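You operate a simulated robot arm through the tools that you are given. There is no shell and no other tool. Be economical: measure what you need, move in short steps, check, and stop when the job is done.

The job below is to be done with a simulated robot arm. You get a single attempt, and the scene is never put back.

TASK
Stipple the coated tile at N24 with the light box on Mid, then lay it in the bay at N25.
Fine: set switch and dial before stippling, switch off at the end; use the pale stiff brush from the rack and put it back; the yellow tile stays, clean.

It is judged by the outcome, as a careful person would: the job done as asked, and still so three seconds after it is handed in. It fails if anything else is knocked over, pushed out of place, dropped, spilled or broken.

THE ROBOT
A 6-joint arm with a two-finger parallel gripper, fixed in place. Base frame: the origin is at the foot of the arm, x ahead of it, y to its left, z up; the work surface is at about z = 0.8. Units: m, degrees, N and s.
With the tool pointing down near the work surface it reaches from about 0.26 to 0.68 m from the base axis. Its first joint turns from -66.0 to 66.0 degrees. Payload 2.9 kg.
The tool frame sits at the grasp point between the pads (the TCP): z along the fingers, y along the line on which they close. The tips reach 0.03 m beyond it. The gripper opens to 0.11 m. The fingers are 0.02 m wide and 0.01 m thick; the gripper's body (0.048 by 0.112 m) begins 0.055 m behind the TCP.
Orientation is that of the tool frame in the base frame, as [roll, pitch, yaw] about the fixed x, y, z axes, in that order (R = Rz(yaw) Ry(pitch) Rx(roll)). With the fingers straight down and closing along the base's y, the tool's x points along the base's -x, its y along +y and its z along -z.

THE INTERFACE
- The arm moves only by the tool step_arm. Its argument "deltas" is a list of rows, each an object (a shift or turn left out is 0, a gripper value left out holds the last) with "dr": the turn, a rotation vector about the base's x, y, z in degrees, a list of three; "travel": the shift along the base's x, y, z in m, a list of three; "gripper": the opening, from 0 (shut) to 1 (fully open). In form: [{"dr": [wx, wy, wz], "travel": [dx, dy, dz], "gripper": gripper}, ...]. A call has 1 to 12 rows; each row is the pose to reach, as a shift and turn from the pose commanded when the call began. Rows are played at 5 a second. More than 0.05 m and 8.6 degrees between two rows, or a gripper value outside its range, and nothing of the call is played. A pose out of reach is approached as far as the arm can. The call stops where the force on the tool passes 40 N (or 10 N more than at its start, if that is more) or the arm is blocked; 0.2 s more then pass. The fingers move at their own pace (about 0.108 m/s each) and stop on an object; they squeeze with about 20 N. The grip force told is the motor's: it shows also when the fingers shut on nothing. Time passes only in rows, and 0.2 s behind the last, so rows that repeat a pose let the fingers close. The reply holds the time, the measured pose of the TCP, the force on the tool along the base axes, the opening and the grip force, in the units named above and with some noise, with the torque about the TCP (base axes, N m) and any sound that the robot's microphone picked up.
- Cameras (640 x 400 px; columns grow to the right, rows downward): "scene" is fixed at [0.0707, 0.4248, 1.4074]; the picture's right is [-0.81, -0.58, 0.00], its down [-0.24, 0.34, -0.91] and it looks along [0.53, -0.74, -0.42] (base axes); focal length 324 px, centre (320, 200). "wrist" rides on the gripper at [0.072, 0.017, -0.103] in the tool frame; the picture's right is [-0.23, 0.97, 0.00], its down [-0.76, -0.18, -0.62] and it looks along [-0.61, -0.14, 0.78] (tool axes); focal length 222 px, centre (320, 200). There is no depth. A picture from a camera that has moved, and an enlarged one, comes with that camera's place and axes in the base frame and with its lens. The place of the scene camera against the robot may be out by one fixed shift of up to 0.012 m in any direction.
- camera(camera): a new picture of that camera. No time passes.
- enlarge(camera, box): a new picture of the part [left, top, right, bottom] of that camera's present view, enlarged. No time passes.
- job_done(): hands the job in; it is judged then, once.

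Go step by step. Nothing tells you positions but the pictures and the camera data: compare them with the known pose of the tool, close in by small moves and look again before you grip or let go. The budget is 120 turns and 84 pictures, counting those below and the enlarged ones. Unless the task says otherwise, let go and move clear before handing in.

The tools are called as name(argument=value, ...) on one line, values as JSON. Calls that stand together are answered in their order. step_arm: Moves the arm, as the interface text tells. Its arguments: {"type":"object","properties":{"deltas":{"type":"array","items":{"type":"object","properties":{"dr":{"type":"array","items":{"type":"number"}},"travel":{"type":"array","items":{"type":"number"}},"gripper":{"type":"number"}}}}},"required":["deltas"]} The other tools are called the same way: camera (camera) takes a picture; enlarge (camera, box) takes an enlarged picture of a part of a camera's view; job_done () hands the job in.

At the start:

```text
time_s: 0.0
tool_pos: [0.3638, -0.2055, 1.1378]
ee_rot: [180.0, 0.1, 179.9]
ft_force: [0.6, 0.4, 0.8]
moment: [0.02, -0.01, 0.0]
grip_width: 0.1099
grasp_force: 0.0
```

scene: 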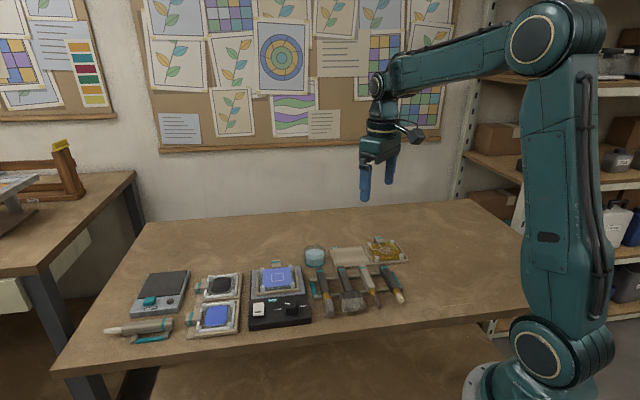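
wrist: 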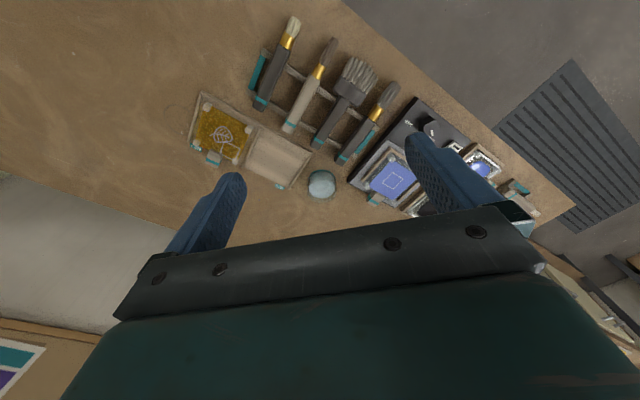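

I see a table with a light box (with dial and switch), tile bays, a brush rack, a jar and a yellow tile. I'll look closer first.

enlarge(camera="scene", box=[230, 230, 420, 340])

enlarge(camera="scene", box=[90, 250, 280, 360])

enlarge(camera="wrist", box=[320, 80, 560, 230])

enlarge(camera="wrist", box=[180, 0, 420, 200])

```text
3.37 times, centred on (325, 285) of scene
camera zoom: at [0.0707, 0.4248, 1.4074], right [-0.81, -0.58, 0.0], down [-0.24, 0.34, -0.91], along [0.53, -0.74, -0.42], focal length 1093 px, centre (303, -86)
```

zoom: 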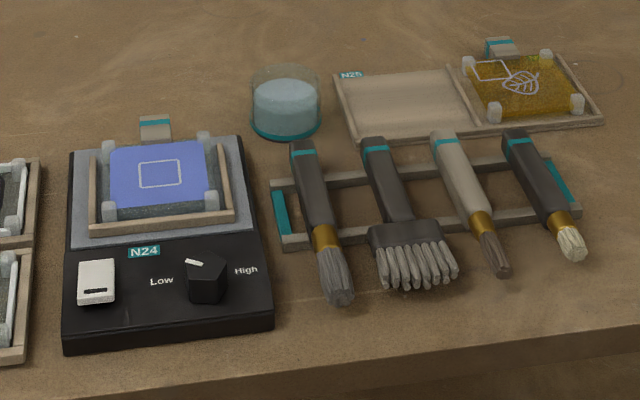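

```text
3.37 times, centred on (185, 305) of scene
camera zoom: at [0.0707, 0.4248, 1.4074], right [-0.81, -0.58, 0.0], down [-0.24, 0.34, -0.91], along [0.53, -0.74, -0.42], focal length 1093 px, centre (775, -154)
```

zoom: 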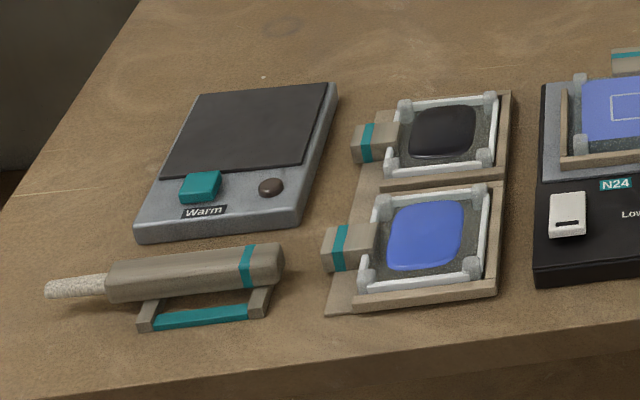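

```text
2.67 times, centred on (440, 155) of wrist
camera zoom: at [0.2916, -0.1887, 1.24], right [0.23, 0.97, 0.0], down [0.76, -0.18, 0.62], along [0.61, -0.14, -0.78], focal length 592 px, centre (0, 320)
```

zoom: 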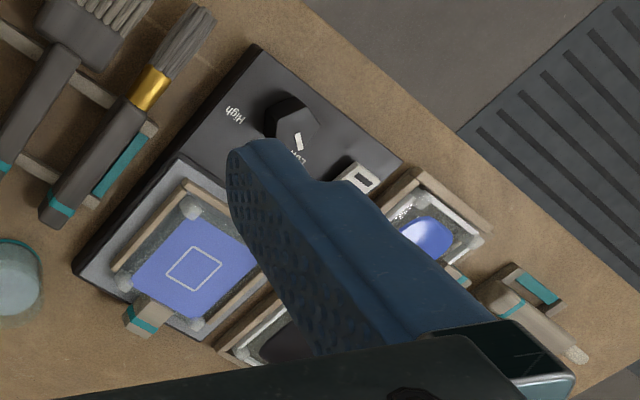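

```text
2.00 times, centred on (300, 100) of wrist
camera zoom: at [0.2916, -0.1887, 1.24], right [0.23, 0.97, 0.0], down [0.76, -0.18, 0.62], along [0.61, -0.14, -0.78], focal length 444 px, centre (360, 400)
```

zoom: 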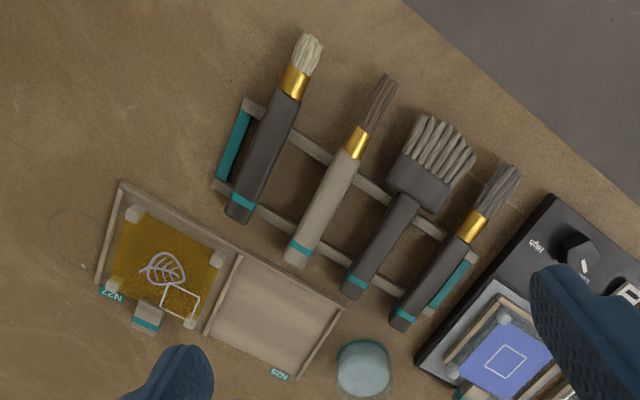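

The tile at N24 is at about (0.588, -0.096), the dial near (0.474, -0.033), the switch near (0.535, 0.02), the pale-bristled brush from (0.29, -0.23) to (0.383, -0.322), and N25 near (0.489, -0.328). I'll move the wrist camera closer to the light box.

step_arm(deltas=[{"travel": [0.006, 0.037, -0.02]}, {"travel": [0.012, 0.074, -0.05]}, {"travel": [0.02, 0.11, -0.08]}, {"travel": [0.028, 0.15, -0.11]}, {"travel": [0.036, 0.186, -0.138]}])

camera(camera="wrist")

```text
refused: row 4 steps farther than a row can; nothing moved
```

```text
77 pictures are left
camera wrist: at [0.2916, -0.1887, 1.24], right [0.23, 0.97, 0.0], down [0.76, -0.18, 0.62], along [0.61, -0.14, -0.78], focal length 222 px, centre (320, 200)
```

wrist: 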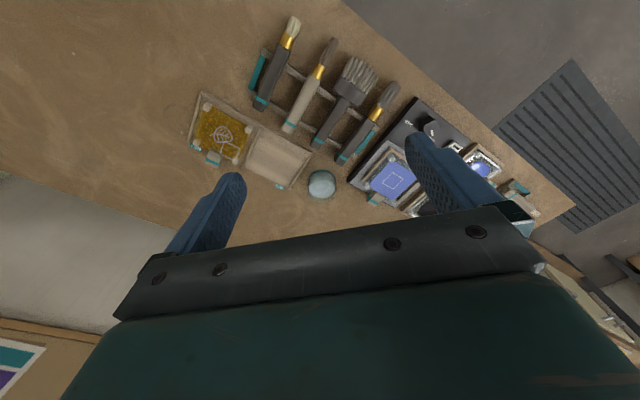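

The box is still far off in the view; the move was refused for a step slightly too large, so I split it finer.

step_arm(deltas=[{"travel": [0.006, 0.031, -0.023]}, {"travel": [0.012, 0.062, -0.046]}, {"travel": [0.018, 0.093, -0.069]}, {"travel": [0.024, 0.124, -0.092]}, {"travel": [0.03, 0.155, -0.115]}, {"travel": [0.036, 0.186, -0.138]}])

camera(camera="wrist")

```text
time_s: 1.4
tool_pos: [0.3997, -0.0212, 1.0001]
ee_rot: [-180.0, 0.0, -180.0]
ft_force: [-0.2, 0.0, -0.5]
moment: [0.0, 0.01, -0.01]
grip_width: 0.1099
grasp_force: 0.0
```

```text
76 pictures are left
camera wrist: at [0.3284, -0.0045, 1.1029], right [0.23, 0.97, 0.0], down [0.76, -0.18, 0.62], along [0.61, -0.14, -0.78], focal length 222 px, centre (320, 200)
```

wrist: 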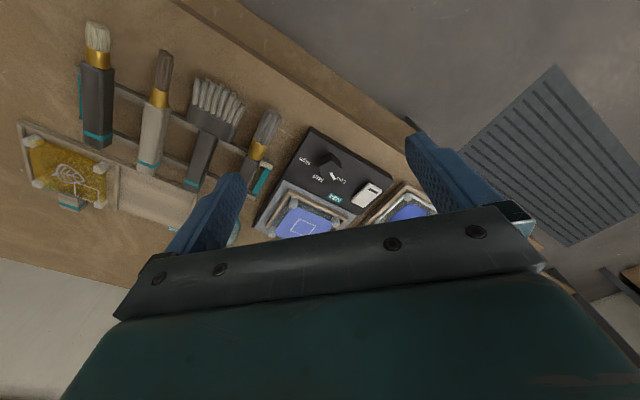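

Now the dial, labels and switch are in view between the fingers; I enlarge that part.

enlarge(camera="wrist", box=[240, 110, 448, 240])

enlarge(camera="wrist", box=[290, 130, 390, 210])

enlarge(camera="scene", box=[240, 255, 320, 335])

```text
3.08 times, centred on (344, 175) of wrist
camera zoom: at [0.3284, -0.0045, 1.1029], right [0.23, 0.97, 0.0], down [0.76, -0.18, 0.62], along [0.61, -0.14, -0.78], focal length 684 px, centre (246, 277)
```

zoom: 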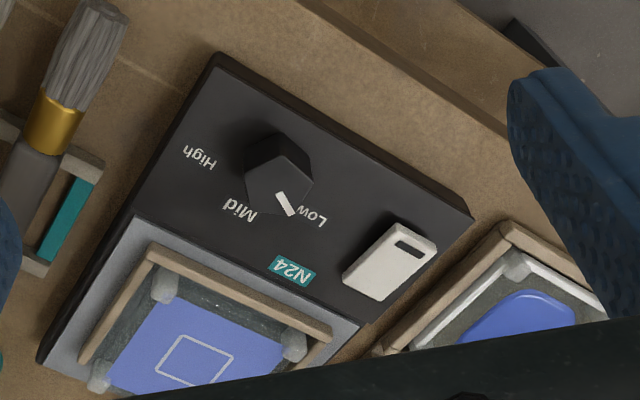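

```text
5.00 times, centred on (340, 170) of wrist
camera zoom: at [0.3284, -0.0045, 1.1029], right [0.23, 0.97, 0.0], down [0.76, -0.18, 0.62], along [0.61, -0.14, -0.78], focal length 1111 px, centre (220, 350)
```

zoom: 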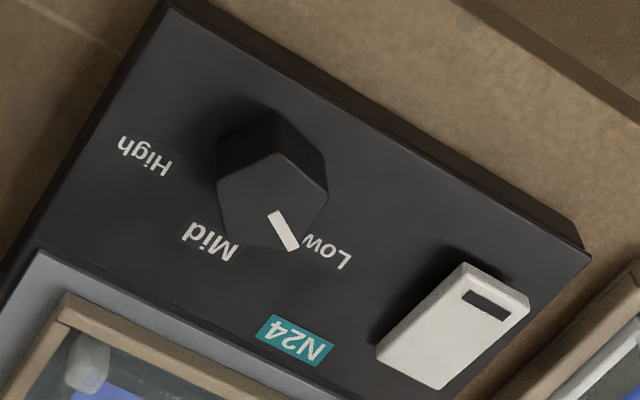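

```text
5.00 times, centred on (280, 295) of scene
camera zoom: at [0.0707, 0.4248, 1.4074], right [-0.81, -0.58, 0.0], down [-0.24, 0.34, -0.91], along [0.53, -0.74, -0.42], focal length 1622 px, centre (520, -275)
```

zoom: 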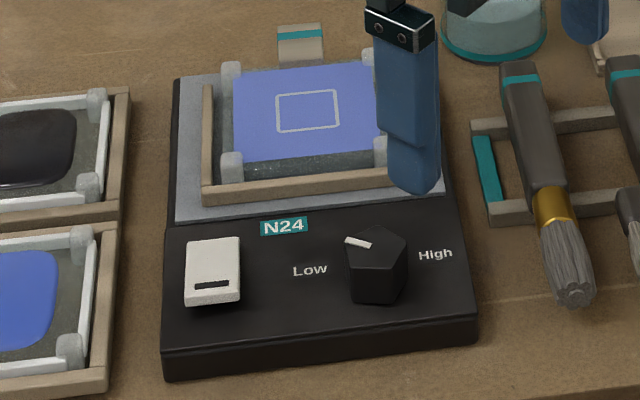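

The dial is at (0.479, -0.026), top z≈0.851, with the pointer on Low; Mid is 60° clockwise from above. The switch is at about (0.543, 0.018). I need to see which way the rocker tilts.

enlarge(camera="wrist", box=[345, 170, 393, 200])

enlarge(camera="scene", box=[266, 295, 314, 325])

enlarge(camera="scene", box=[246, 295, 294, 325])

```text
13.33 times, centred on (369, 185) of wrist
camera zoom: at [0.3284, -0.0045, 1.1029], right [0.23, 0.97, 0.0], down [0.76, -0.18, 0.62], along [0.61, -0.14, -0.78], focal length 2962 px, centre (-333, 400)
```

zoom: 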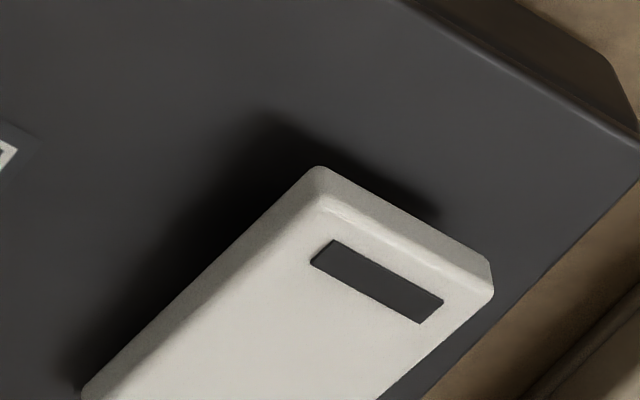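

```text
13.33 times, centred on (290, 310) of scene
camera zoom: at [0.0707, 0.4248, 1.4074], right [-0.81, -0.58, 0.0], down [-0.24, 0.34, -0.91], along [0.53, -0.74, -0.42], focal length 4326 px, centre (720, -1267)
```

zoom: 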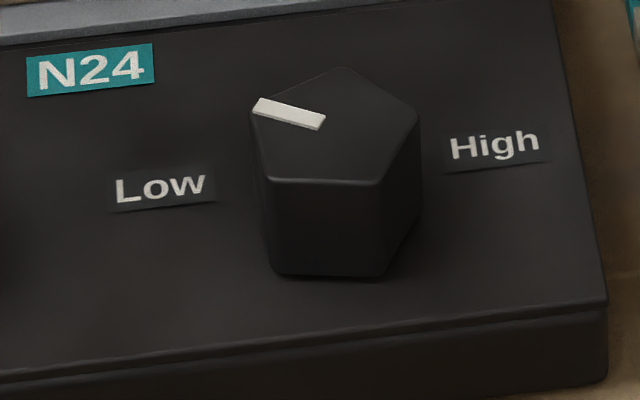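

```text
13.33 times, centred on (270, 310) of scene
camera zoom: at [0.0707, 0.4248, 1.4074], right [-0.81, -0.58, 0.0], down [-0.24, 0.34, -0.91], along [0.53, -0.74, -0.42], focal length 4326 px, centre (987, -1267)
```

zoom: 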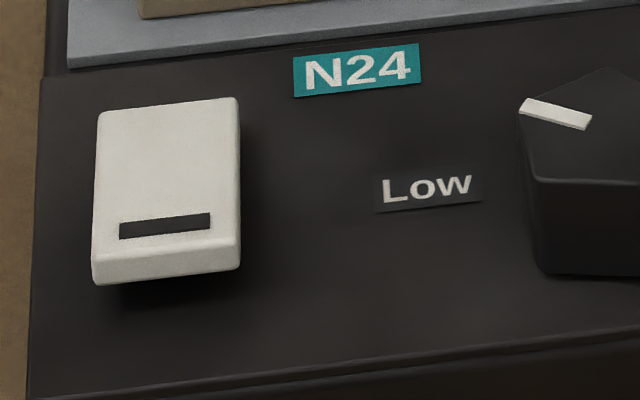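

The rocker's front (slotted) end stands raised, so I take it as off; I'll press that end at about (0.536, 0.028) with closed fingers. First I go above it.

step_arm(deltas=[{"travel": [0.027, 0.01, -0.02], "dr": [0, 0, 7], "gripper": 0}, {"travel": [0.054, 0.02, -0.04], "dr": [0, 0, 14], "gripper": 0}, {"travel": [0.081, 0.03, -0.06], "dr": [0, 0, 21], "gripper": 0}, {"travel": [0.108, 0.04, -0.08], "dr": [0, 0, 28], "gripper": 0}, {"travel": [0.136, 0.0493, -0.1], "dr": [0, 0, 35], "gripper": 0}, {"travel": [0.136, 0.0493, -0.115], "dr": [0, 0, 35], "gripper": 0}])

enlarge(camera="scene", box=[230, 240, 326, 330])

camera(camera="wrist")

```text
time_s: 2.8
tool_pos: [0.5355, 0.0317, 0.8828]
ee_rot: [-179.9, 0.0, -144.9]
ft_force: [0.4, -0.6, 0.5]
moment: [0.06, -0.01, -0.01]
grip_width: 0.0
grasp_force: 19.8
```

```text
4.44 times, centred on (278, 285) of scene
camera zoom: at [0.0707, 0.4248, 1.4074], right [-0.81, -0.58, 0.0], down [-0.24, 0.34, -0.91], along [0.53, -0.74, -0.42], focal length 1442 px, centre (507, -178)
```

zoom: 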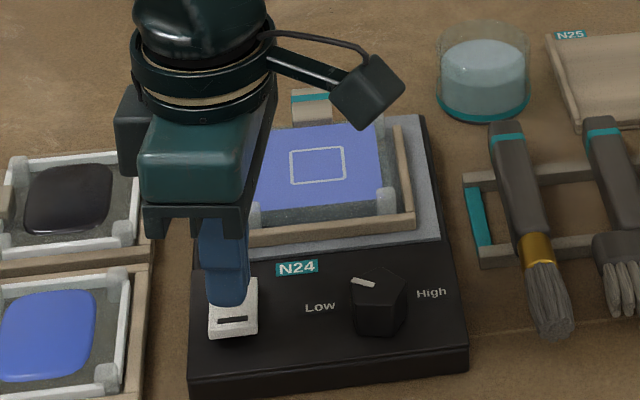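

```text
68 pictures are left
camera wrist: at [0.4677, 0.0021, 0.9869], right [-0.37, 0.93, 0.0], down [0.73, 0.29, 0.62], along [0.58, 0.23, -0.78], focal length 222 px, centre (320, 200)
```

wrist: 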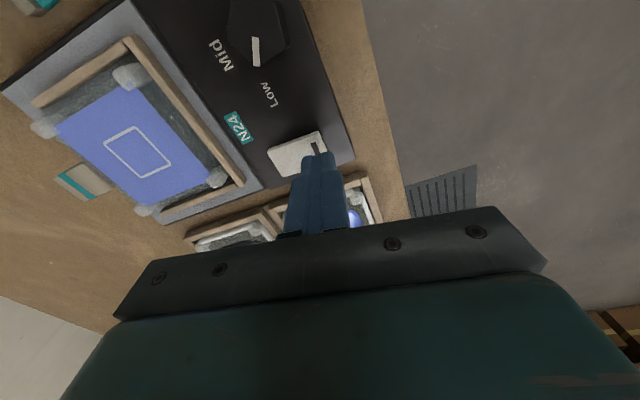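

The tip is just above the slotted end; I press down in small steps.

step_arm(deltas=[{"travel": [0, -0.003, -0.005]}, {"travel": [0, -0.003, -0.01]}, {"travel": [0, -0.003, -0.013]}, {"travel": [0, -0.003, -0.016]}, {"travel": [0, -0.003, -0.018]}, {"travel": [0, -0.003, -0.02]}])

enlarge(camera="scene", box=[230, 240, 326, 330])

```text
time_s: 4.2
tool_pos: [0.5344, 0.0268, 0.864]
ee_rot: [-180.0, 0.0, -144.9]
ft_force: [-1.0, 1.0, 1.9]
moment: [0.04, -0.02, 0.0]
grip_width: 0.0
grasp_force: 19.9
```

```text
4.44 times, centred on (278, 285) of scene
camera zoom: at [0.0707, 0.4248, 1.4074], right [-0.81, -0.58, 0.0], down [-0.24, 0.34, -0.91], along [0.53, -0.74, -0.42], focal length 1442 px, centre (507, -178)
```

zoom: 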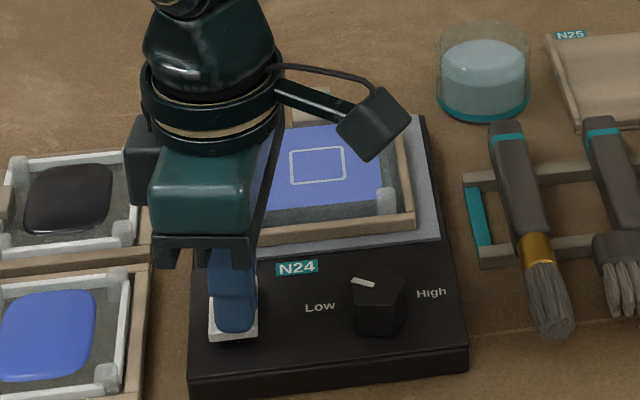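

Contact has just begun (1.9 N), so I push a little further.

step_arm(deltas=[{"travel": [0, 0, -0.002]}, {"travel": [0, 0, -0.004]}, {"travel": [0, 0, -0.006]}])

enlarge(camera="scene", box=[230, 240, 326, 330])

```text
time_s: 5.0
tool_pos: [0.5352, 0.026, 0.862]
ee_rot: [-180.0, 0.1, -145.0]
ft_force: [-7.3, -0.5, 9.7]
moment: [-0.06, 0.07, -0.03]
grip_width: 0.0001
grasp_force: 20.3
stopped in row 3: the force on the tool passed its limit at 44 N (the readings are from after the stop); the commanded pose is now the measured one
```

```text
4.44 times, centred on (278, 285) of scene
camera zoom: at [0.0703, 0.4248, 1.4075], right [-0.81, -0.58, 0.0], down [-0.24, 0.34, -0.91], along [0.53, -0.74, -0.42], focal length 1442 px, centre (507, -178)
```

zoom: 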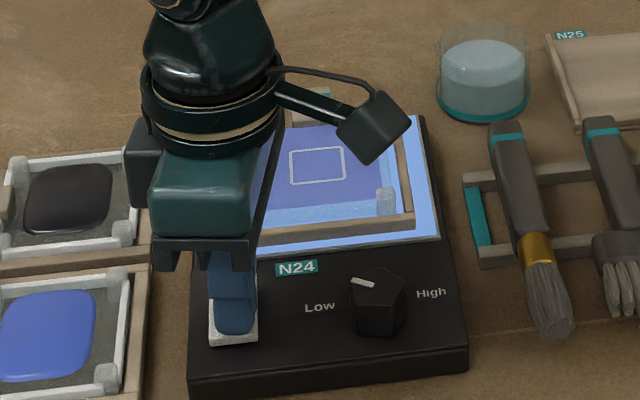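

The light is on. Next I lift and hover over the dial with the fingers partly open.

step_arm(deltas=[{"travel": [0, 0, 0.025]}, {"travel": [0, 0, 0.055]}, {"travel": [-0.028, -0.025, 0.055], "gripper": 0.5}, {"travel": [-0.056, -0.0515, 0.055], "gripper": 0.5}, {"travel": [-0.056, -0.0515, 0.045], "gripper": 0.5}])

camera(camera="wrist")

enlarge(camera="scene", box=[240, 255, 336, 335])

```text
time_s: 6.2
tool_pos: [0.4808, -0.0232, 0.9069]
ee_rot: [-179.9, 0.1, -145.0]
ft_force: [-0.2, -0.8, -0.3]
moment: [-0.01, 0.02, 0.0]
grip_width: 0.0551
grasp_force: 0.0
```

```text
65 pictures are left
camera wrist: at [0.4121, -0.0522, 1.0091], right [-0.37, 0.93, 0.0], down [0.72, 0.29, 0.63], along [0.58, 0.23, -0.78], focal length 222 px, centre (320, 200)
```

wrist: 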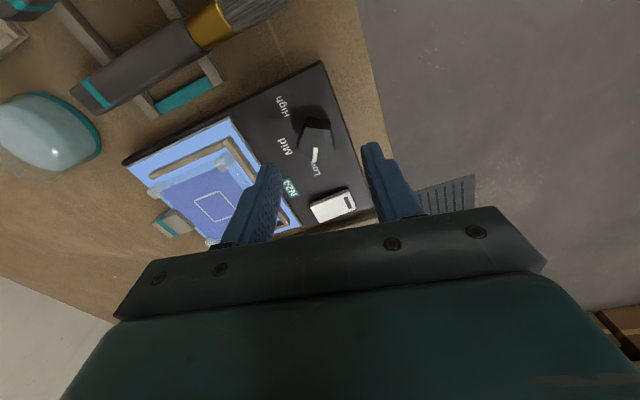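

```text
5.00 times, centred on (288, 295) of scene
camera zoom: at [0.0707, 0.4248, 1.4074], right [-0.81, -0.58, 0.0], down [-0.24, 0.34, -0.91], along [0.53, -0.74, -0.42], focal length 1622 px, centre (480, -275)
```

zoom: 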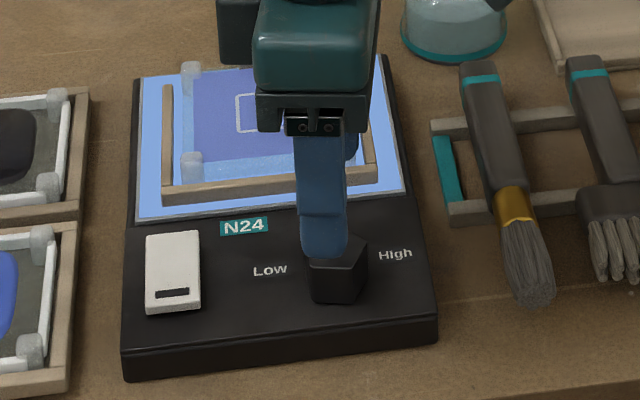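

The dial appears a few mm off the tool axis; I enlarge the wrist view to centre it.

enlarge(camera="wrist", box=[264, 90, 376, 160])

```text
5.71 times, centred on (320, 125) of wrist
camera zoom: at [0.4121, -0.0522, 1.0091], right [-0.37, 0.93, 0.0], down [0.72, 0.29, 0.63], along [0.58, 0.23, -0.78], focal length 1269 px, centre (320, 629)
```

zoom: 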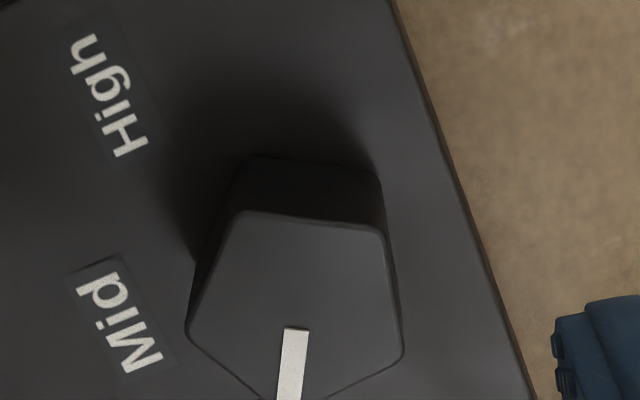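

The dial centre is (0.480, -0.028) and the flat faces line up with the fingers. I descend and grip it.

step_arm(deltas=[{"travel": [0.0005, -0.0025, -0.02]}, {"travel": [0.0005, -0.0025, -0.035]}, {"travel": [0.0005, -0.0025, -0.043]}, {"travel": [0.0005, -0.0025, -0.043], "gripper": 0.3}, {"travel": [0.0005, -0.0025, -0.043], "gripper": 0.1}, {"travel": [0.0005, -0.0025, -0.043], "gripper": 0.1}, {"travel": [0.0005, -0.0025, -0.043], "gripper": 0.1}])

enlarge(camera="scene", box=[240, 255, 336, 335])

```text
time_s: 7.8
tool_pos: [0.4816, -0.0296, 0.8622]
ee_rot: [-179.7, 0.2, -145.2]
ft_force: [12.3, -19.2, -8.8]
moment: [-0.04, -0.79, -0.04]
grip_width: 0.0302
grasp_force: 45.0
```

```text
5.00 times, centred on (288, 295) of scene
camera zoom: at [0.0711, 0.4244, 1.4076], right [-0.81, -0.58, 0.0], down [-0.24, 0.34, -0.91], along [0.53, -0.74, -0.42], focal length 1622 px, centre (480, -275)
```

zoom: 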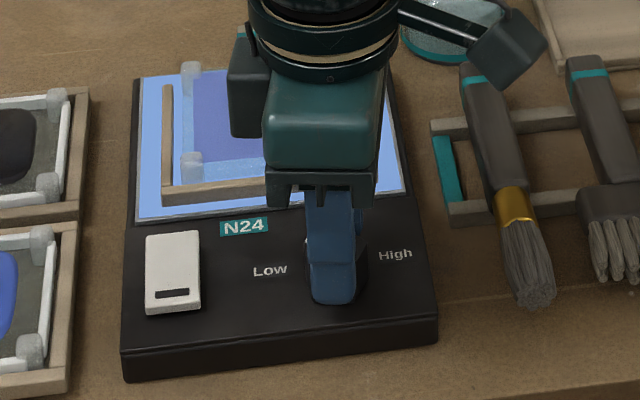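

Gripped with width 30 mm, with some sideways load; I shift slightly to relieve it and check.

step_arm(deltas=[{"travel": [0.001, -0.0015, 0]}, {"travel": [0.001, -0.0015, 0]}])

```text
time_s: 8.4
tool_pos: [0.4811, -0.0281, 0.864]
ee_rot: [-179.9, 0.2, -145.0]
ft_force: [15.2, -13.7, -13.2]
moment: [-0.19, -0.55, -0.02]
grip_width: 0.0301
grasp_force: 45.2
```

step_arm(deltas=[{"travel": [0.002, -0.0015, -0.001]}, {"travel": [0.002, -0.0015, -0.001]}])

```text
time_s: 9.0
tool_pos: [0.4805, -0.0292, 0.8622]
ee_rot: [-180.0, 0.2, -144.9]
ft_force: [-1.5, -4.6, 8.2]
moment: [0.19, -0.36, -0.04]
grip_width: 0.0298
grasp_force: 45.0
```

The side load is now low. I turn the dial 60° clockwise.

step_arm(deltas=[{"dr": [0, 0, -7.5]}, {"dr": [0, 0, -15]}, {"dr": [0, 0, -22.5]}, {"dr": [0, 0, -30]}, {"dr": [0, 0, -37.5]}, {"dr": [0, 0, -45]}, {"dr": [0, 0, -52.5]}, {"dr": [0, 0, -60]}, {"dr": [0, 0, -60]}])

enlarge(camera="scene", box=[240, 255, 336, 335])

enlarge(camera="wrist", box=[200, 60, 440, 210])

```text
time_s: 10.3
tool_pos: [0.4806, -0.0283, 0.8625]
ee_rot: [180.0, -0.2, 177.0]
ft_force: [-5.9, 2.3, 6.9]
moment: [0.07, 0.06, 0.03]
grip_width: 0.03
grasp_force: 44.6
stopped in row 6: the force on the tool passed its limit at 41 N (the readings are from after the stop); the commanded pose is now the measured one
```

```text
5.00 times, centred on (288, 295) of scene
camera zoom: at [0.0705, 0.4249, 1.4074], right [-0.81, -0.58, 0.0], down [-0.24, 0.34, -0.91], along [0.53, -0.74, -0.42], focal length 1622 px, centre (480, -275)
```

zoom: 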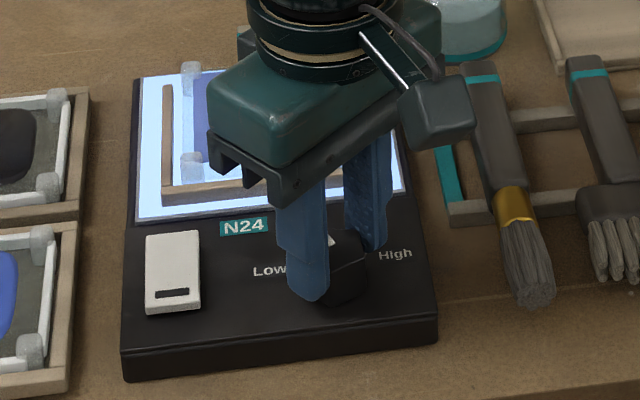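

```text
2.67 times, centred on (320, 135) of wrist
camera zoom: at [0.4114, -0.0076, 0.9659], right [0.28, 0.96, 0.0], down [0.75, -0.22, 0.62], along [0.6, -0.17, -0.78], focal length 592 px, centre (320, 373)
```

zoom: 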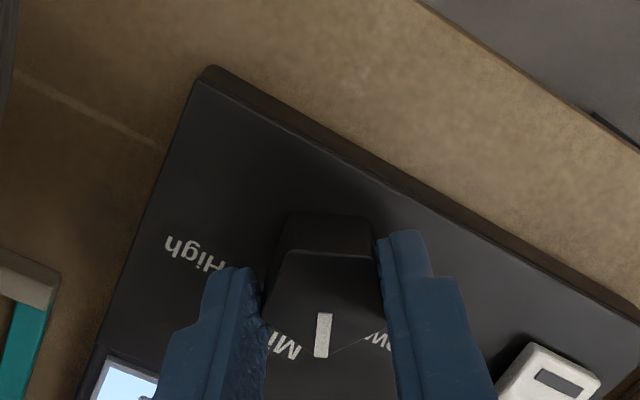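

The dial turned 38° before the force stop; brightness has already stepped. I continue the remaining 22°, relieving the side load slightly.

step_arm(deltas=[{"travel": [-0.0005, 0.0, 0], "dr": [0, 0, -4]}, {"travel": [-0.001, 0.0, 0], "dr": [0, 0, -9]}, {"travel": [-0.001, 0.0, 0], "dr": [0, 0, -14]}, {"travel": [-0.001, 0.0, 0], "dr": [0, 0, -18]}, {"travel": [-0.001, 0.0, 0], "dr": [0, 0, -22]}, {"travel": [-0.001, 0.0, 0], "dr": [0, 0, -22]}])

enlarge(camera="wrist", box=[200, 60, 440, 210])

```text
time_s: 11.7
tool_pos: [0.4808, -0.0264, 0.8618]
ee_rot: [179.9, -0.1, 155.0]
ft_force: [-4.2, 6.7, 14.7]
moment: [0.12, 0.34, 0.02]
grip_width: 0.0298
grasp_force: 44.8
```

```text
2.67 times, centred on (320, 135) of wrist
camera zoom: at [0.4237, 0.0181, 0.9657], right [0.62, 0.79, 0.0], down [0.61, -0.49, 0.62], along [0.49, -0.38, -0.78], focal length 592 px, centre (320, 373)
```

zoom: 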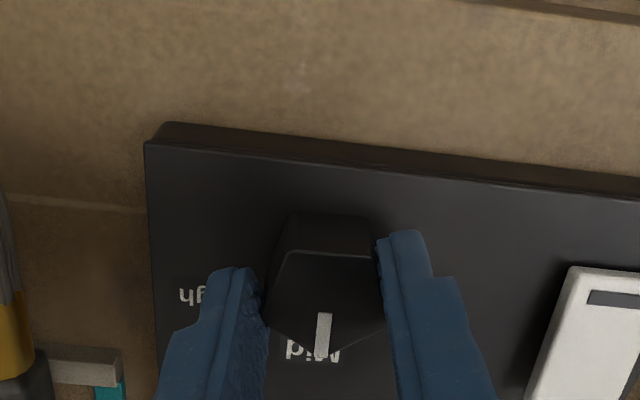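

The pointer now lies at Mid. I release, lift and verify.

step_arm(deltas=[{"gripper": 0.5}, {"gripper": 0.5}, {"travel": [0, 0, 0.03], "gripper": 0.5}, {"travel": [0, 0, 0.07], "gripper": 0.5}, {"travel": [-0.02, 0, 0.11], "gripper": 0.5}])

camera(camera="wrist")

enlarge(camera="wrist", box=[240, 60, 400, 170])

enlarge(camera="scene", box=[240, 255, 336, 335])

```text
time_s: 12.9
tool_pos: [0.4611, -0.029, 0.9706]
ee_rot: [180.0, -0.2, 154.9]
ft_force: [0.5, -0.3, -0.6]
moment: [0.03, -0.01, 0.02]
grip_width: 0.0551
grasp_force: 0.2
```

```text
58 pictures are left
camera wrist: at [0.4047, 0.0169, 1.0743], right [0.62, 0.79, 0.0], down [0.62, -0.49, 0.62], along [0.49, -0.38, -0.78], focal length 222 px, centre (320, 200)
```

wrist: 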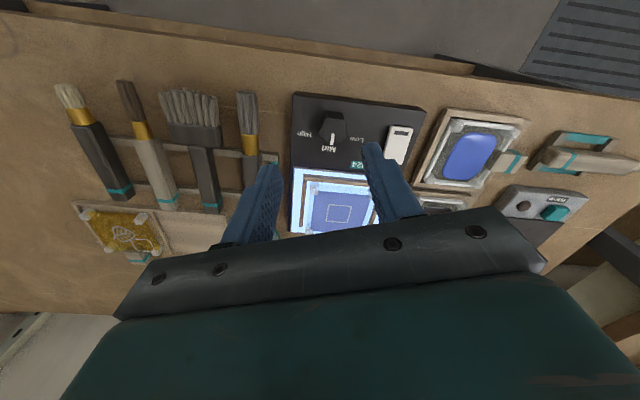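

```text
3.64 times, centred on (320, 115) of wrist
camera zoom: at [0.4047, 0.0169, 1.0743], right [0.62, 0.79, 0.0], down [0.62, -0.49, 0.62], along [0.49, -0.38, -0.78], focal length 808 px, centre (320, 509)
```

zoom: 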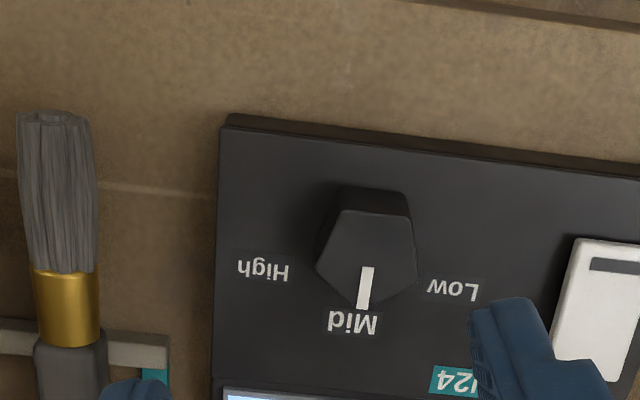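

```text
5.00 times, centred on (288, 295) of scene
camera zoom: at [0.0707, 0.4248, 1.4074], right [-0.81, -0.58, 0.0], down [-0.24, 0.34, -0.91], along [0.53, -0.74, -0.42], focal length 1622 px, centre (480, -275)
```

zoom: 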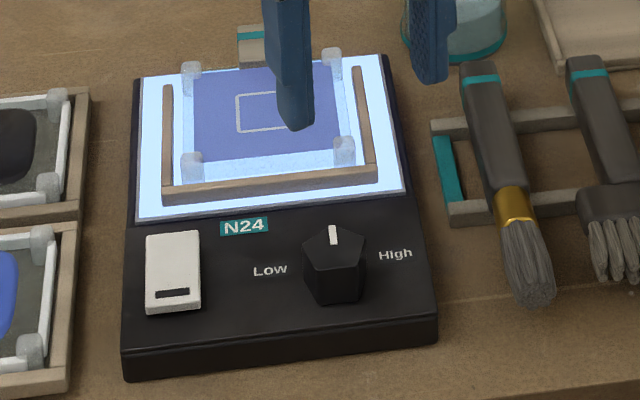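

The dial points exactly at Mid. Now I go over to the pale-bristled brush at the far end of the rack, aligning the gripper across its handle.

step_arm(deltas=[{"travel": [-0.025, -0.025, -0.006], "dr": [0, 0, -3]}, {"travel": [-0.05, -0.05, -0.012], "dr": [0, 0, -6]}, {"travel": [-0.074, -0.076, -0.017], "dr": [0, 0, -9]}, {"travel": [-0.099, -0.101, -0.023], "dr": [0, 0, -12]}, {"travel": [-0.123, -0.127, -0.029], "dr": [0, 0, -15]}, {"travel": [-0.148, -0.152, -0.034], "dr": [0, 0, -18]}, {"travel": [-0.172, -0.178, -0.04], "dr": [0, 0, -20]}])

camera(camera="wrist")

enlarge(camera="scene", box=[330, 240, 420, 315])

```text
time_s: 14.5
tool_pos: [0.288, -0.2069, 0.9332]
ee_rot: [179.9, -0.2, 134.9]
ft_force: [0.4, 0.0, 0.4]
moment: [0.02, -0.02, 0.0]
grip_width: 0.0547
grasp_force: 0.1
```

```text
55 pictures are left
camera wrist: at [0.2516, -0.1432, 1.0364], right [0.85, 0.53, 0.0], down [0.41, -0.67, 0.62], along [0.33, -0.53, -0.78], focal length 222 px, centre (320, 200)
```

wrist: 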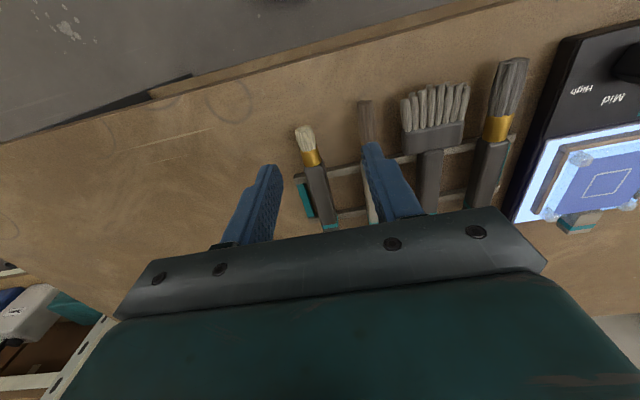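

```text
5.33 times, centred on (375, 278) of scene
camera zoom: at [0.0707, 0.4248, 1.4074], right [-0.81, -0.58, 0.0], down [-0.24, 0.34, -0.91], along [0.53, -0.74, -0.42], focal length 1730 px, centre (27, -213)
```

zoom: 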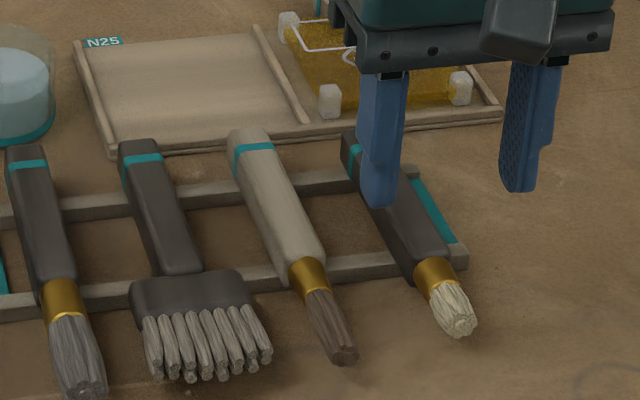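

The brush runs from its tip (0.279, -0.22, 0.829) to the handle end (0.379, -0.322). I'll hover at mid-handle (0.339, -0.283) between the rails and check alignment.

step_arm(deltas=[{"travel": [0.025, -0.038, 0], "gripper": 0.45}, {"travel": [0.051, -0.0765, -0.01], "dr": [0, 0, -1.4], "gripper": 0.45}, {"travel": [0.051, -0.0765, -0.04], "dr": [0, 0, -1.4], "gripper": 0.45}])

camera(camera="wrist")

enlarge(camera="scene", box=[330, 240, 420, 315])

```text
time_s: 15.3
tool_pos: [0.3391, -0.2838, 0.8931]
ee_rot: [180.0, 0.0, 133.5]
ft_force: [0.1, -0.5, 0.2]
moment: [0.01, 0.01, 0.02]
grip_width: 0.0495
grasp_force: 0.1
```

```text
53 pictures are left
camera wrist: at [0.3023, -0.2195, 0.9961], right [0.86, 0.51, 0.0], down [0.4, -0.68, 0.62], along [0.31, -0.54, -0.78], focal length 222 px, centre (320, 200)
```

wrist: 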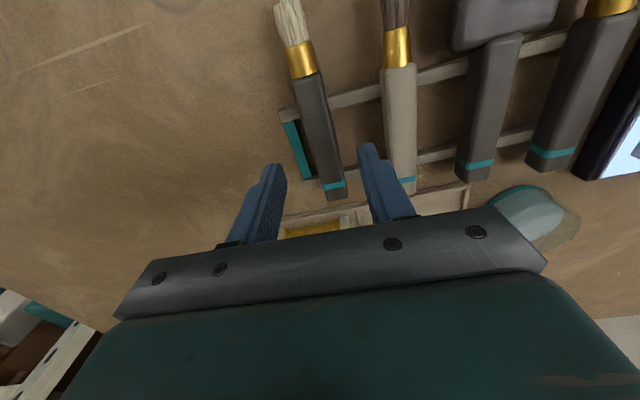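

```text
5.33 times, centred on (375, 278) of scene
camera zoom: at [0.0707, 0.4248, 1.4074], right [-0.81, -0.58, 0.0], down [-0.24, 0.34, -0.91], along [0.53, -0.74, -0.42], focal length 1730 px, centre (27, -213)
```

zoom: 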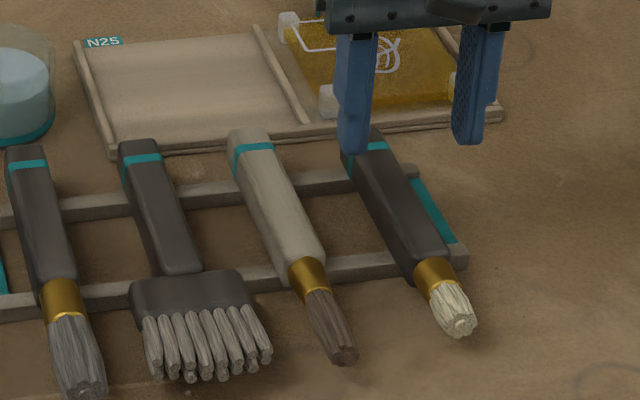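

Alignment is good: the brush axis is at -45°, the rail tops at about 0.819. I descend so the fingertips stay just above the rail tops, then close.

step_arm(deltas=[{"travel": [0.0043, -0.0043, -0.015], "dr": [0, 0, 1.5]}, {"travel": [0.0043, -0.0043, -0.03], "dr": [0, 0, 1.5]}, {"travel": [0.0043, -0.0043, -0.039], "dr": [0, 0, 1.5]}])

enlarge(camera="scene", box=[350, 250, 410, 300])

enlarge(camera="wrist", box=[230, 60, 420, 220])

```text
time_s: 16.1
tool_pos: [0.3446, -0.2881, 0.8541]
ee_rot: [179.9, -0.2, 135.0]
ft_force: [0.0, 0.1, 0.0]
moment: [-0.03, -0.03, 0.0]
grip_width: 0.0496
grasp_force: 0.0
```

```text
8.00 times, centred on (380, 275) of scene
camera zoom: at [0.0707, 0.4248, 1.4074], right [-0.81, -0.58, 0.0], down [-0.24, 0.34, -0.91], along [0.53, -0.74, -0.42], focal length 2595 px, centre (-160, -400)
```

zoom: 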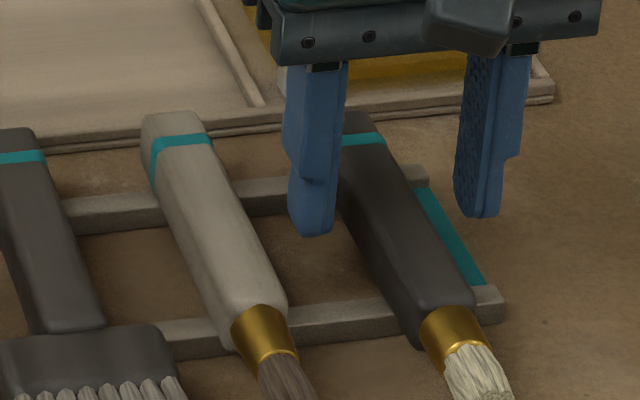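

```text
2.50 times, centred on (325, 140) of wrist
camera zoom: at [0.3063, -0.2245, 0.9567], right [0.85, 0.53, 0.0], down [0.41, -0.67, 0.62], along [0.33, -0.53, -0.78], focal length 555 px, centre (308, 350)
```

zoom: 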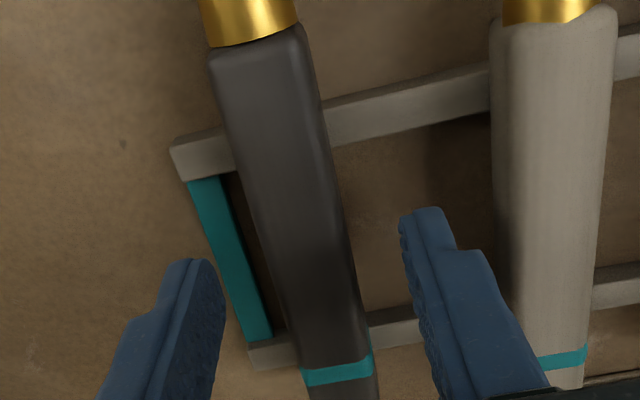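

The fingers straddle the handle. I close.

step_arm(deltas=[{"gripper": 0.3}, {"gripper": 0.2}, {"gripper": 0.1}, {"gripper": 0.0}, {"gripper": 0.0}])

enlarge(camera="wrist", box=[230, 60, 420, 220])

```text
time_s: 17.3
tool_pos: [0.3441, -0.2872, 0.8537]
ee_rot: [179.9, -0.1, 135.0]
ft_force: [-0.2, 0.0, 0.5]
moment: [-0.04, -0.02, -0.03]
grip_width: 0.0217
grasp_force: 19.9
```

```text
2.50 times, centred on (325, 140) of wrist
camera zoom: at [0.3063, -0.2245, 0.9568], right [0.85, 0.53, 0.0], down [0.41, -0.67, 0.62], along [0.33, -0.53, -0.78], focal length 555 px, centre (308, 350)
```

zoom: 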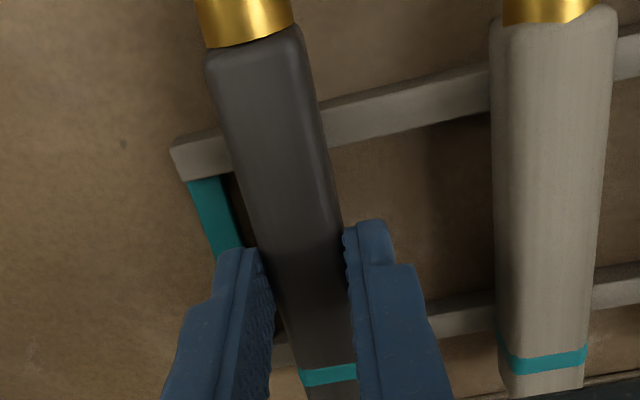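

Gripped at 21.7 mm. I lift straight up and check the hold.

step_arm(deltas=[{"travel": [0, 0, 0.015]}, {"travel": [0, 0, 0.04]}, {"travel": [0, 0, 0.08]}, {"travel": [0, 0, 0.12]}, {"travel": [0, 0, 0.15]}])

camera(camera="scene")

camera(camera="wrist")

```text
time_s: 18.5
tool_pos: [0.3454, -0.2874, 1.0042]
ee_rot: [179.8, -0.1, 135.1]
ft_force: [-1.1, 0.2, 0.1]
moment: [-0.03, -0.03, 0.03]
grip_width: 0.0215
grasp_force: 19.9
```

```text
48 pictures are left
```

scene: 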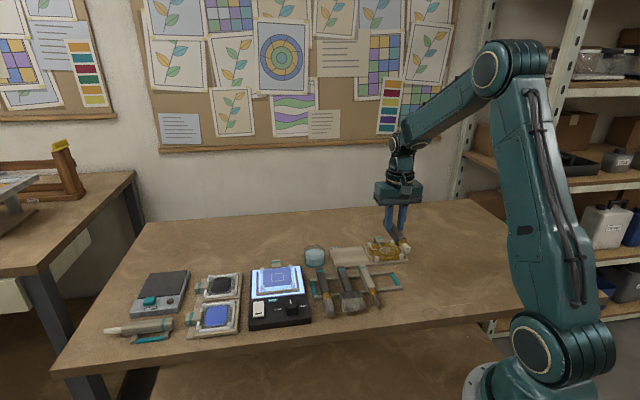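

```text
47 pictures are left
camera wrist: at [0.3074, -0.2256, 1.107], right [0.85, 0.53, 0.0], down [0.41, -0.67, 0.62], along [0.33, -0.53, -0.78], focal length 222 px, centre (320, 200)
```

wrist: 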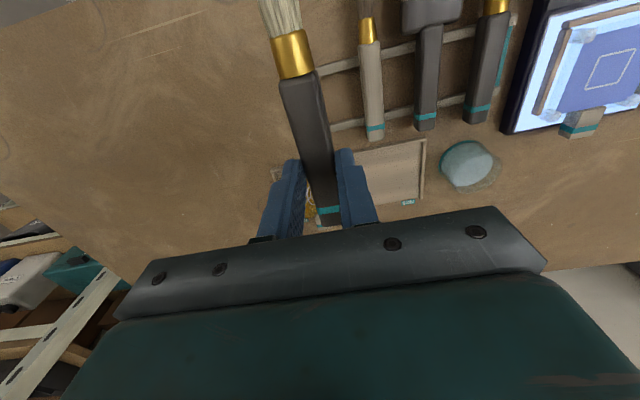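

The brush is firmly held, tip along tool +x about 0.09 m out. I now pitch the gripper about 75° so the bristles point down, moving partway toward the light box at safe height.

step_arm(deltas=[{"travel": [0.01, 0.007, 0.01], "dr": [-5.3, -5.3, 0]}, {"travel": [0.02, 0.013, 0.02], "dr": [-10.6, -10.6, 0]}, {"travel": [0.03, 0.02, 0.03], "dr": [-15.9, -15.9, 0]}, {"travel": [0.042, 0.027, 0.03], "dr": [-21.2, -21.2, 0]}, {"travel": [0.053, 0.034, 0.03], "dr": [-26.5, -26.5, 0]}, {"travel": [0.063, 0.04, 0.03], "dr": [-31.8, -31.8, 0]}, {"travel": [0.074, 0.047, 0.03], "dr": [-37.1, -37.1, 0]}, {"travel": [0.084, 0.054, 0.03], "dr": [-42.4, -42.4, 0]}, {"travel": [0.095, 0.06, 0.03], "dr": [-47.7, -47.7, 0]}, {"travel": [0.105, 0.067, 0.03], "dr": [-53, -53, 0]}])

camera(camera="scene")

```text
time_s: 20.7
tool_pos: [0.4508, -0.219, 1.0337]
ee_rot: [179.6, 74.8, 134.8]
ft_force: [-0.4, 0.4, -0.1]
moment: [0.04, -0.03, -0.01]
grip_width: 0.0214
grasp_force: 19.7
```

```text
46 pictures are left
```

scene: 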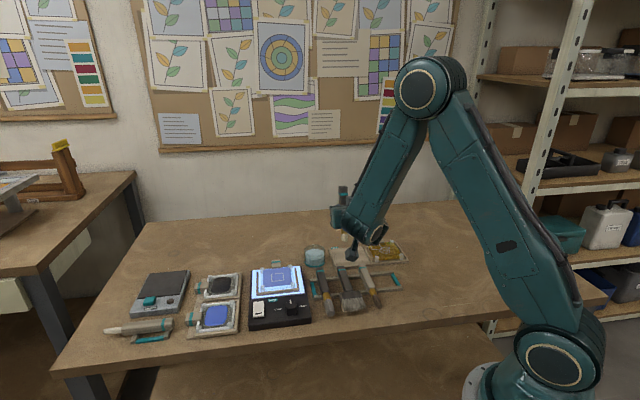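

The pitched pose is reachable. The target square's centre on the tile is about (0.580, -0.0895, 0.846); I yaw by 30° and hover the bristles about 5 cm above it.

step_arm(deltas=[{"travel": [0.026, 0.026, 0], "dr": [0, 0, 6]}, {"travel": [0.052, 0.052, 0], "dr": [0, 0, 12]}, {"travel": [0.078, 0.078, -0.01], "dr": [0, 0, 18]}, {"travel": [0.104, 0.104, -0.025], "dr": [0, 0, 24]}, {"travel": [0.129, 0.1295, -0.043], "dr": [0, 0, 30]}, {"travel": [0.129, 0.1295, -0.043], "dr": [0, 0, 30]}])

camera(camera="wrist")

enlarge(camera="scene", box=[225, 200, 345, 330])

```text
time_s: 22.1
tool_pos: [0.5808, -0.0911, 0.9887]
ee_rot: [179.8, 74.9, 165.0]
ft_force: [0.0, 1.2, -1.2]
moment: [0.03, 0.03, -0.01]
grip_width: 0.0216
grasp_force: 20.0
```

```text
45 pictures are left
camera wrist: at [0.4708, -0.0437, 0.9458], right [0.31, 0.93, 0.22], down [-0.44, -0.07, 0.9], along [0.85, -0.37, 0.38], focal length 222 px, centre (320, 200)
```

wrist: 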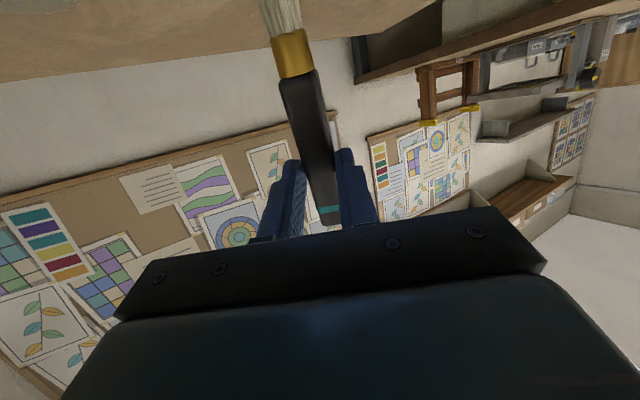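

```text
3.08 times, centred on (285, 265) of scene
camera zoom: at [0.0707, 0.4248, 1.4074], right [-0.81, -0.58, 0.0], down [-0.24, 0.34, -0.91], along [0.53, -0.74, -0.42], focal length 998 px, centre (428, 0)
```

zoom: 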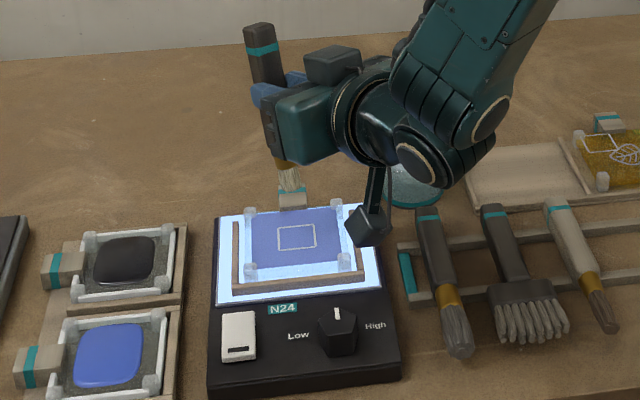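

The bristles are above the square as predicted; the camera pod clears the dial. I lower to just above the coating and look.

step_arm(deltas=[{"travel": [0, 0, -0.015]}, {"travel": [0, 0, -0.028]}, {"travel": [0, 0, -0.036]}])

enlarge(camera="scene", box=[230, 240, 330, 320])

```text
time_s: 22.9
tool_pos: [0.5782, -0.0906, 0.9526]
ee_rot: [179.9, 74.9, 165.0]
ft_force: [-0.2, 0.1, -0.7]
moment: [0.02, 0.04, 0.0]
grip_width: 0.0213
grasp_force: 20.2
```

```text
5.00 times, centred on (280, 280) of scene
camera zoom: at [0.0707, 0.4248, 1.4074], right [-0.81, -0.58, 0.0], down [-0.24, 0.34, -0.91], along [0.53, -0.74, -0.42], focal length 1622 px, centre (520, -200)
```

zoom: 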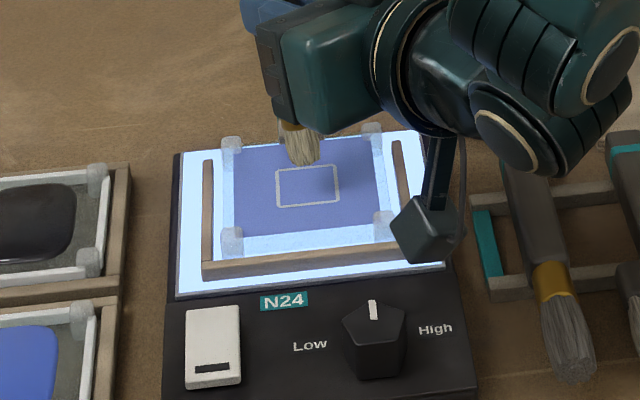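

About 12 mm remains to the coating. First dab: down in small steps reading force.

step_arm(deltas=[{"travel": [0, 0, -0.006]}, {"travel": [0, 0, -0.01]}, {"travel": [0, 0, -0.0125]}])

enlarge(camera="scene", box=[230, 240, 330, 320])

```text
time_s: 23.7
tool_pos: [0.5787, -0.0909, 0.9419]
ee_rot: [179.8, 74.8, 164.8]
ft_force: [1.1, -0.1, -1.2]
moment: [0.0, 0.06, -0.02]
grip_width: 0.0216
grasp_force: 20.4
```

```text
5.00 times, centred on (280, 280) of scene
camera zoom: at [0.0707, 0.4248, 1.4074], right [-0.81, -0.58, 0.0], down [-0.24, 0.34, -0.91], along [0.53, -0.74, -0.42], focal length 1622 px, centre (520, -200)
```

zoom: 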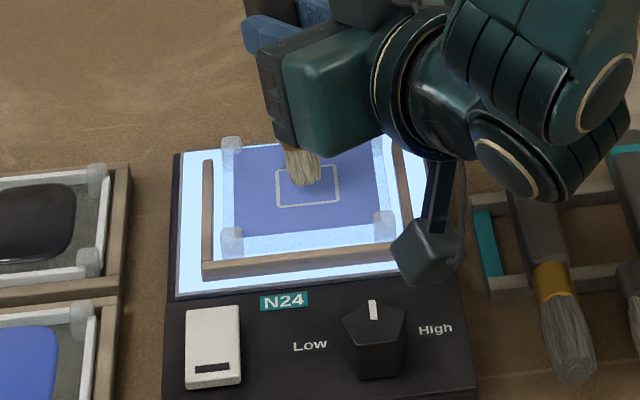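

Almost touching; a few mm more.

step_arm(deltas=[{"travel": [0, 0, -0.0015]}, {"travel": [0, 0, -0.003]}, {"travel": [0, 0, -0.0045]}])

enlarge(camera="scene", box=[255, 255, 305, 295])

```text
time_s: 24.5
tool_pos: [0.5782, -0.09, 0.9377]
ee_rot: [-180.0, 74.9, 165.1]
ft_force: [-2.0, 0.3, 2.8]
moment: [-0.01, 0.09, 0.0]
grip_width: 0.0213
grasp_force: 20.3
```

```text
10.00 times, centred on (280, 275) of scene
camera zoom: at [0.0706, 0.4248, 1.4074], right [-0.81, -0.58, 0.0], down [-0.24, 0.34, -0.91], along [0.53, -0.74, -0.42], focal length 3244 px, centre (720, -550)
```

zoom: 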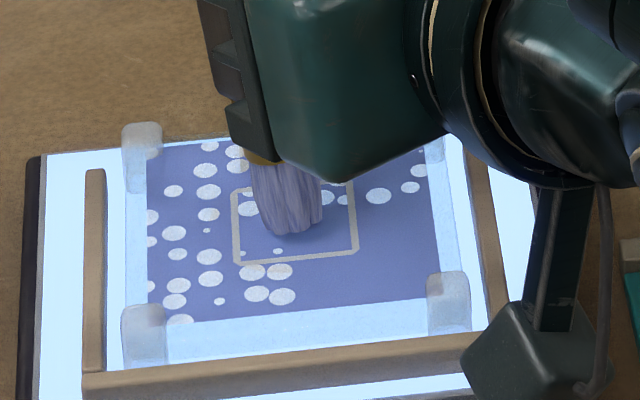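

The stipple pattern is beginning to appear at light force (3 N). I make more dabs around the square.

step_arm(deltas=[{"travel": [0, 0, 0.012]}, {"travel": [0.007, -0.007, 0.012]}, {"travel": [0.007, -0.007, 0]}, {"travel": [0.007, -0.007, 0.012]}, {"travel": [-0.007, -0.007, 0.012]}, {"travel": [-0.007, -0.007, 0]}, {"travel": [-0.007, -0.007, 0.012]}, {"travel": [-0.007, 0.007, 0.012]}, {"travel": [-0.007, 0.007, 0]}, {"travel": [-0.007, 0.007, 0.015]}, {"travel": [0, 0, 0.045]}])

enlarge(camera="scene", box=[255, 255, 305, 295])

```text
time_s: 26.9
tool_pos: [0.5783, -0.0908, 0.9806]
ee_rot: [179.9, 74.8, 165.0]
ft_force: [-0.9, 0.1, -1.0]
moment: [0.03, 0.01, -0.02]
grip_width: 0.0214
grasp_force: 19.8
```

```text
10.00 times, centred on (280, 275) of scene
camera zoom: at [0.0707, 0.4248, 1.4074], right [-0.81, -0.58, 0.0], down [-0.24, 0.34, -0.91], along [0.53, -0.74, -0.42], focal length 3244 px, centre (720, -550)
```

zoom: 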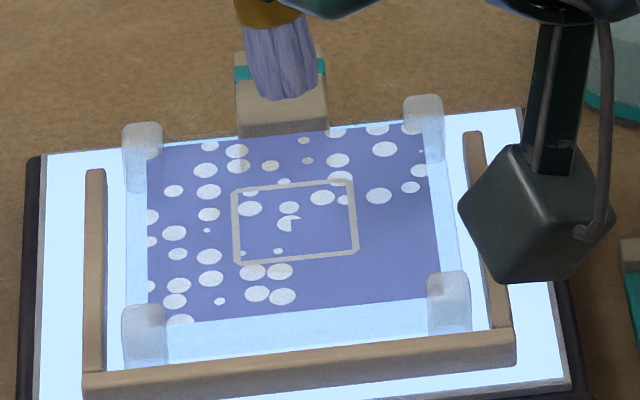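

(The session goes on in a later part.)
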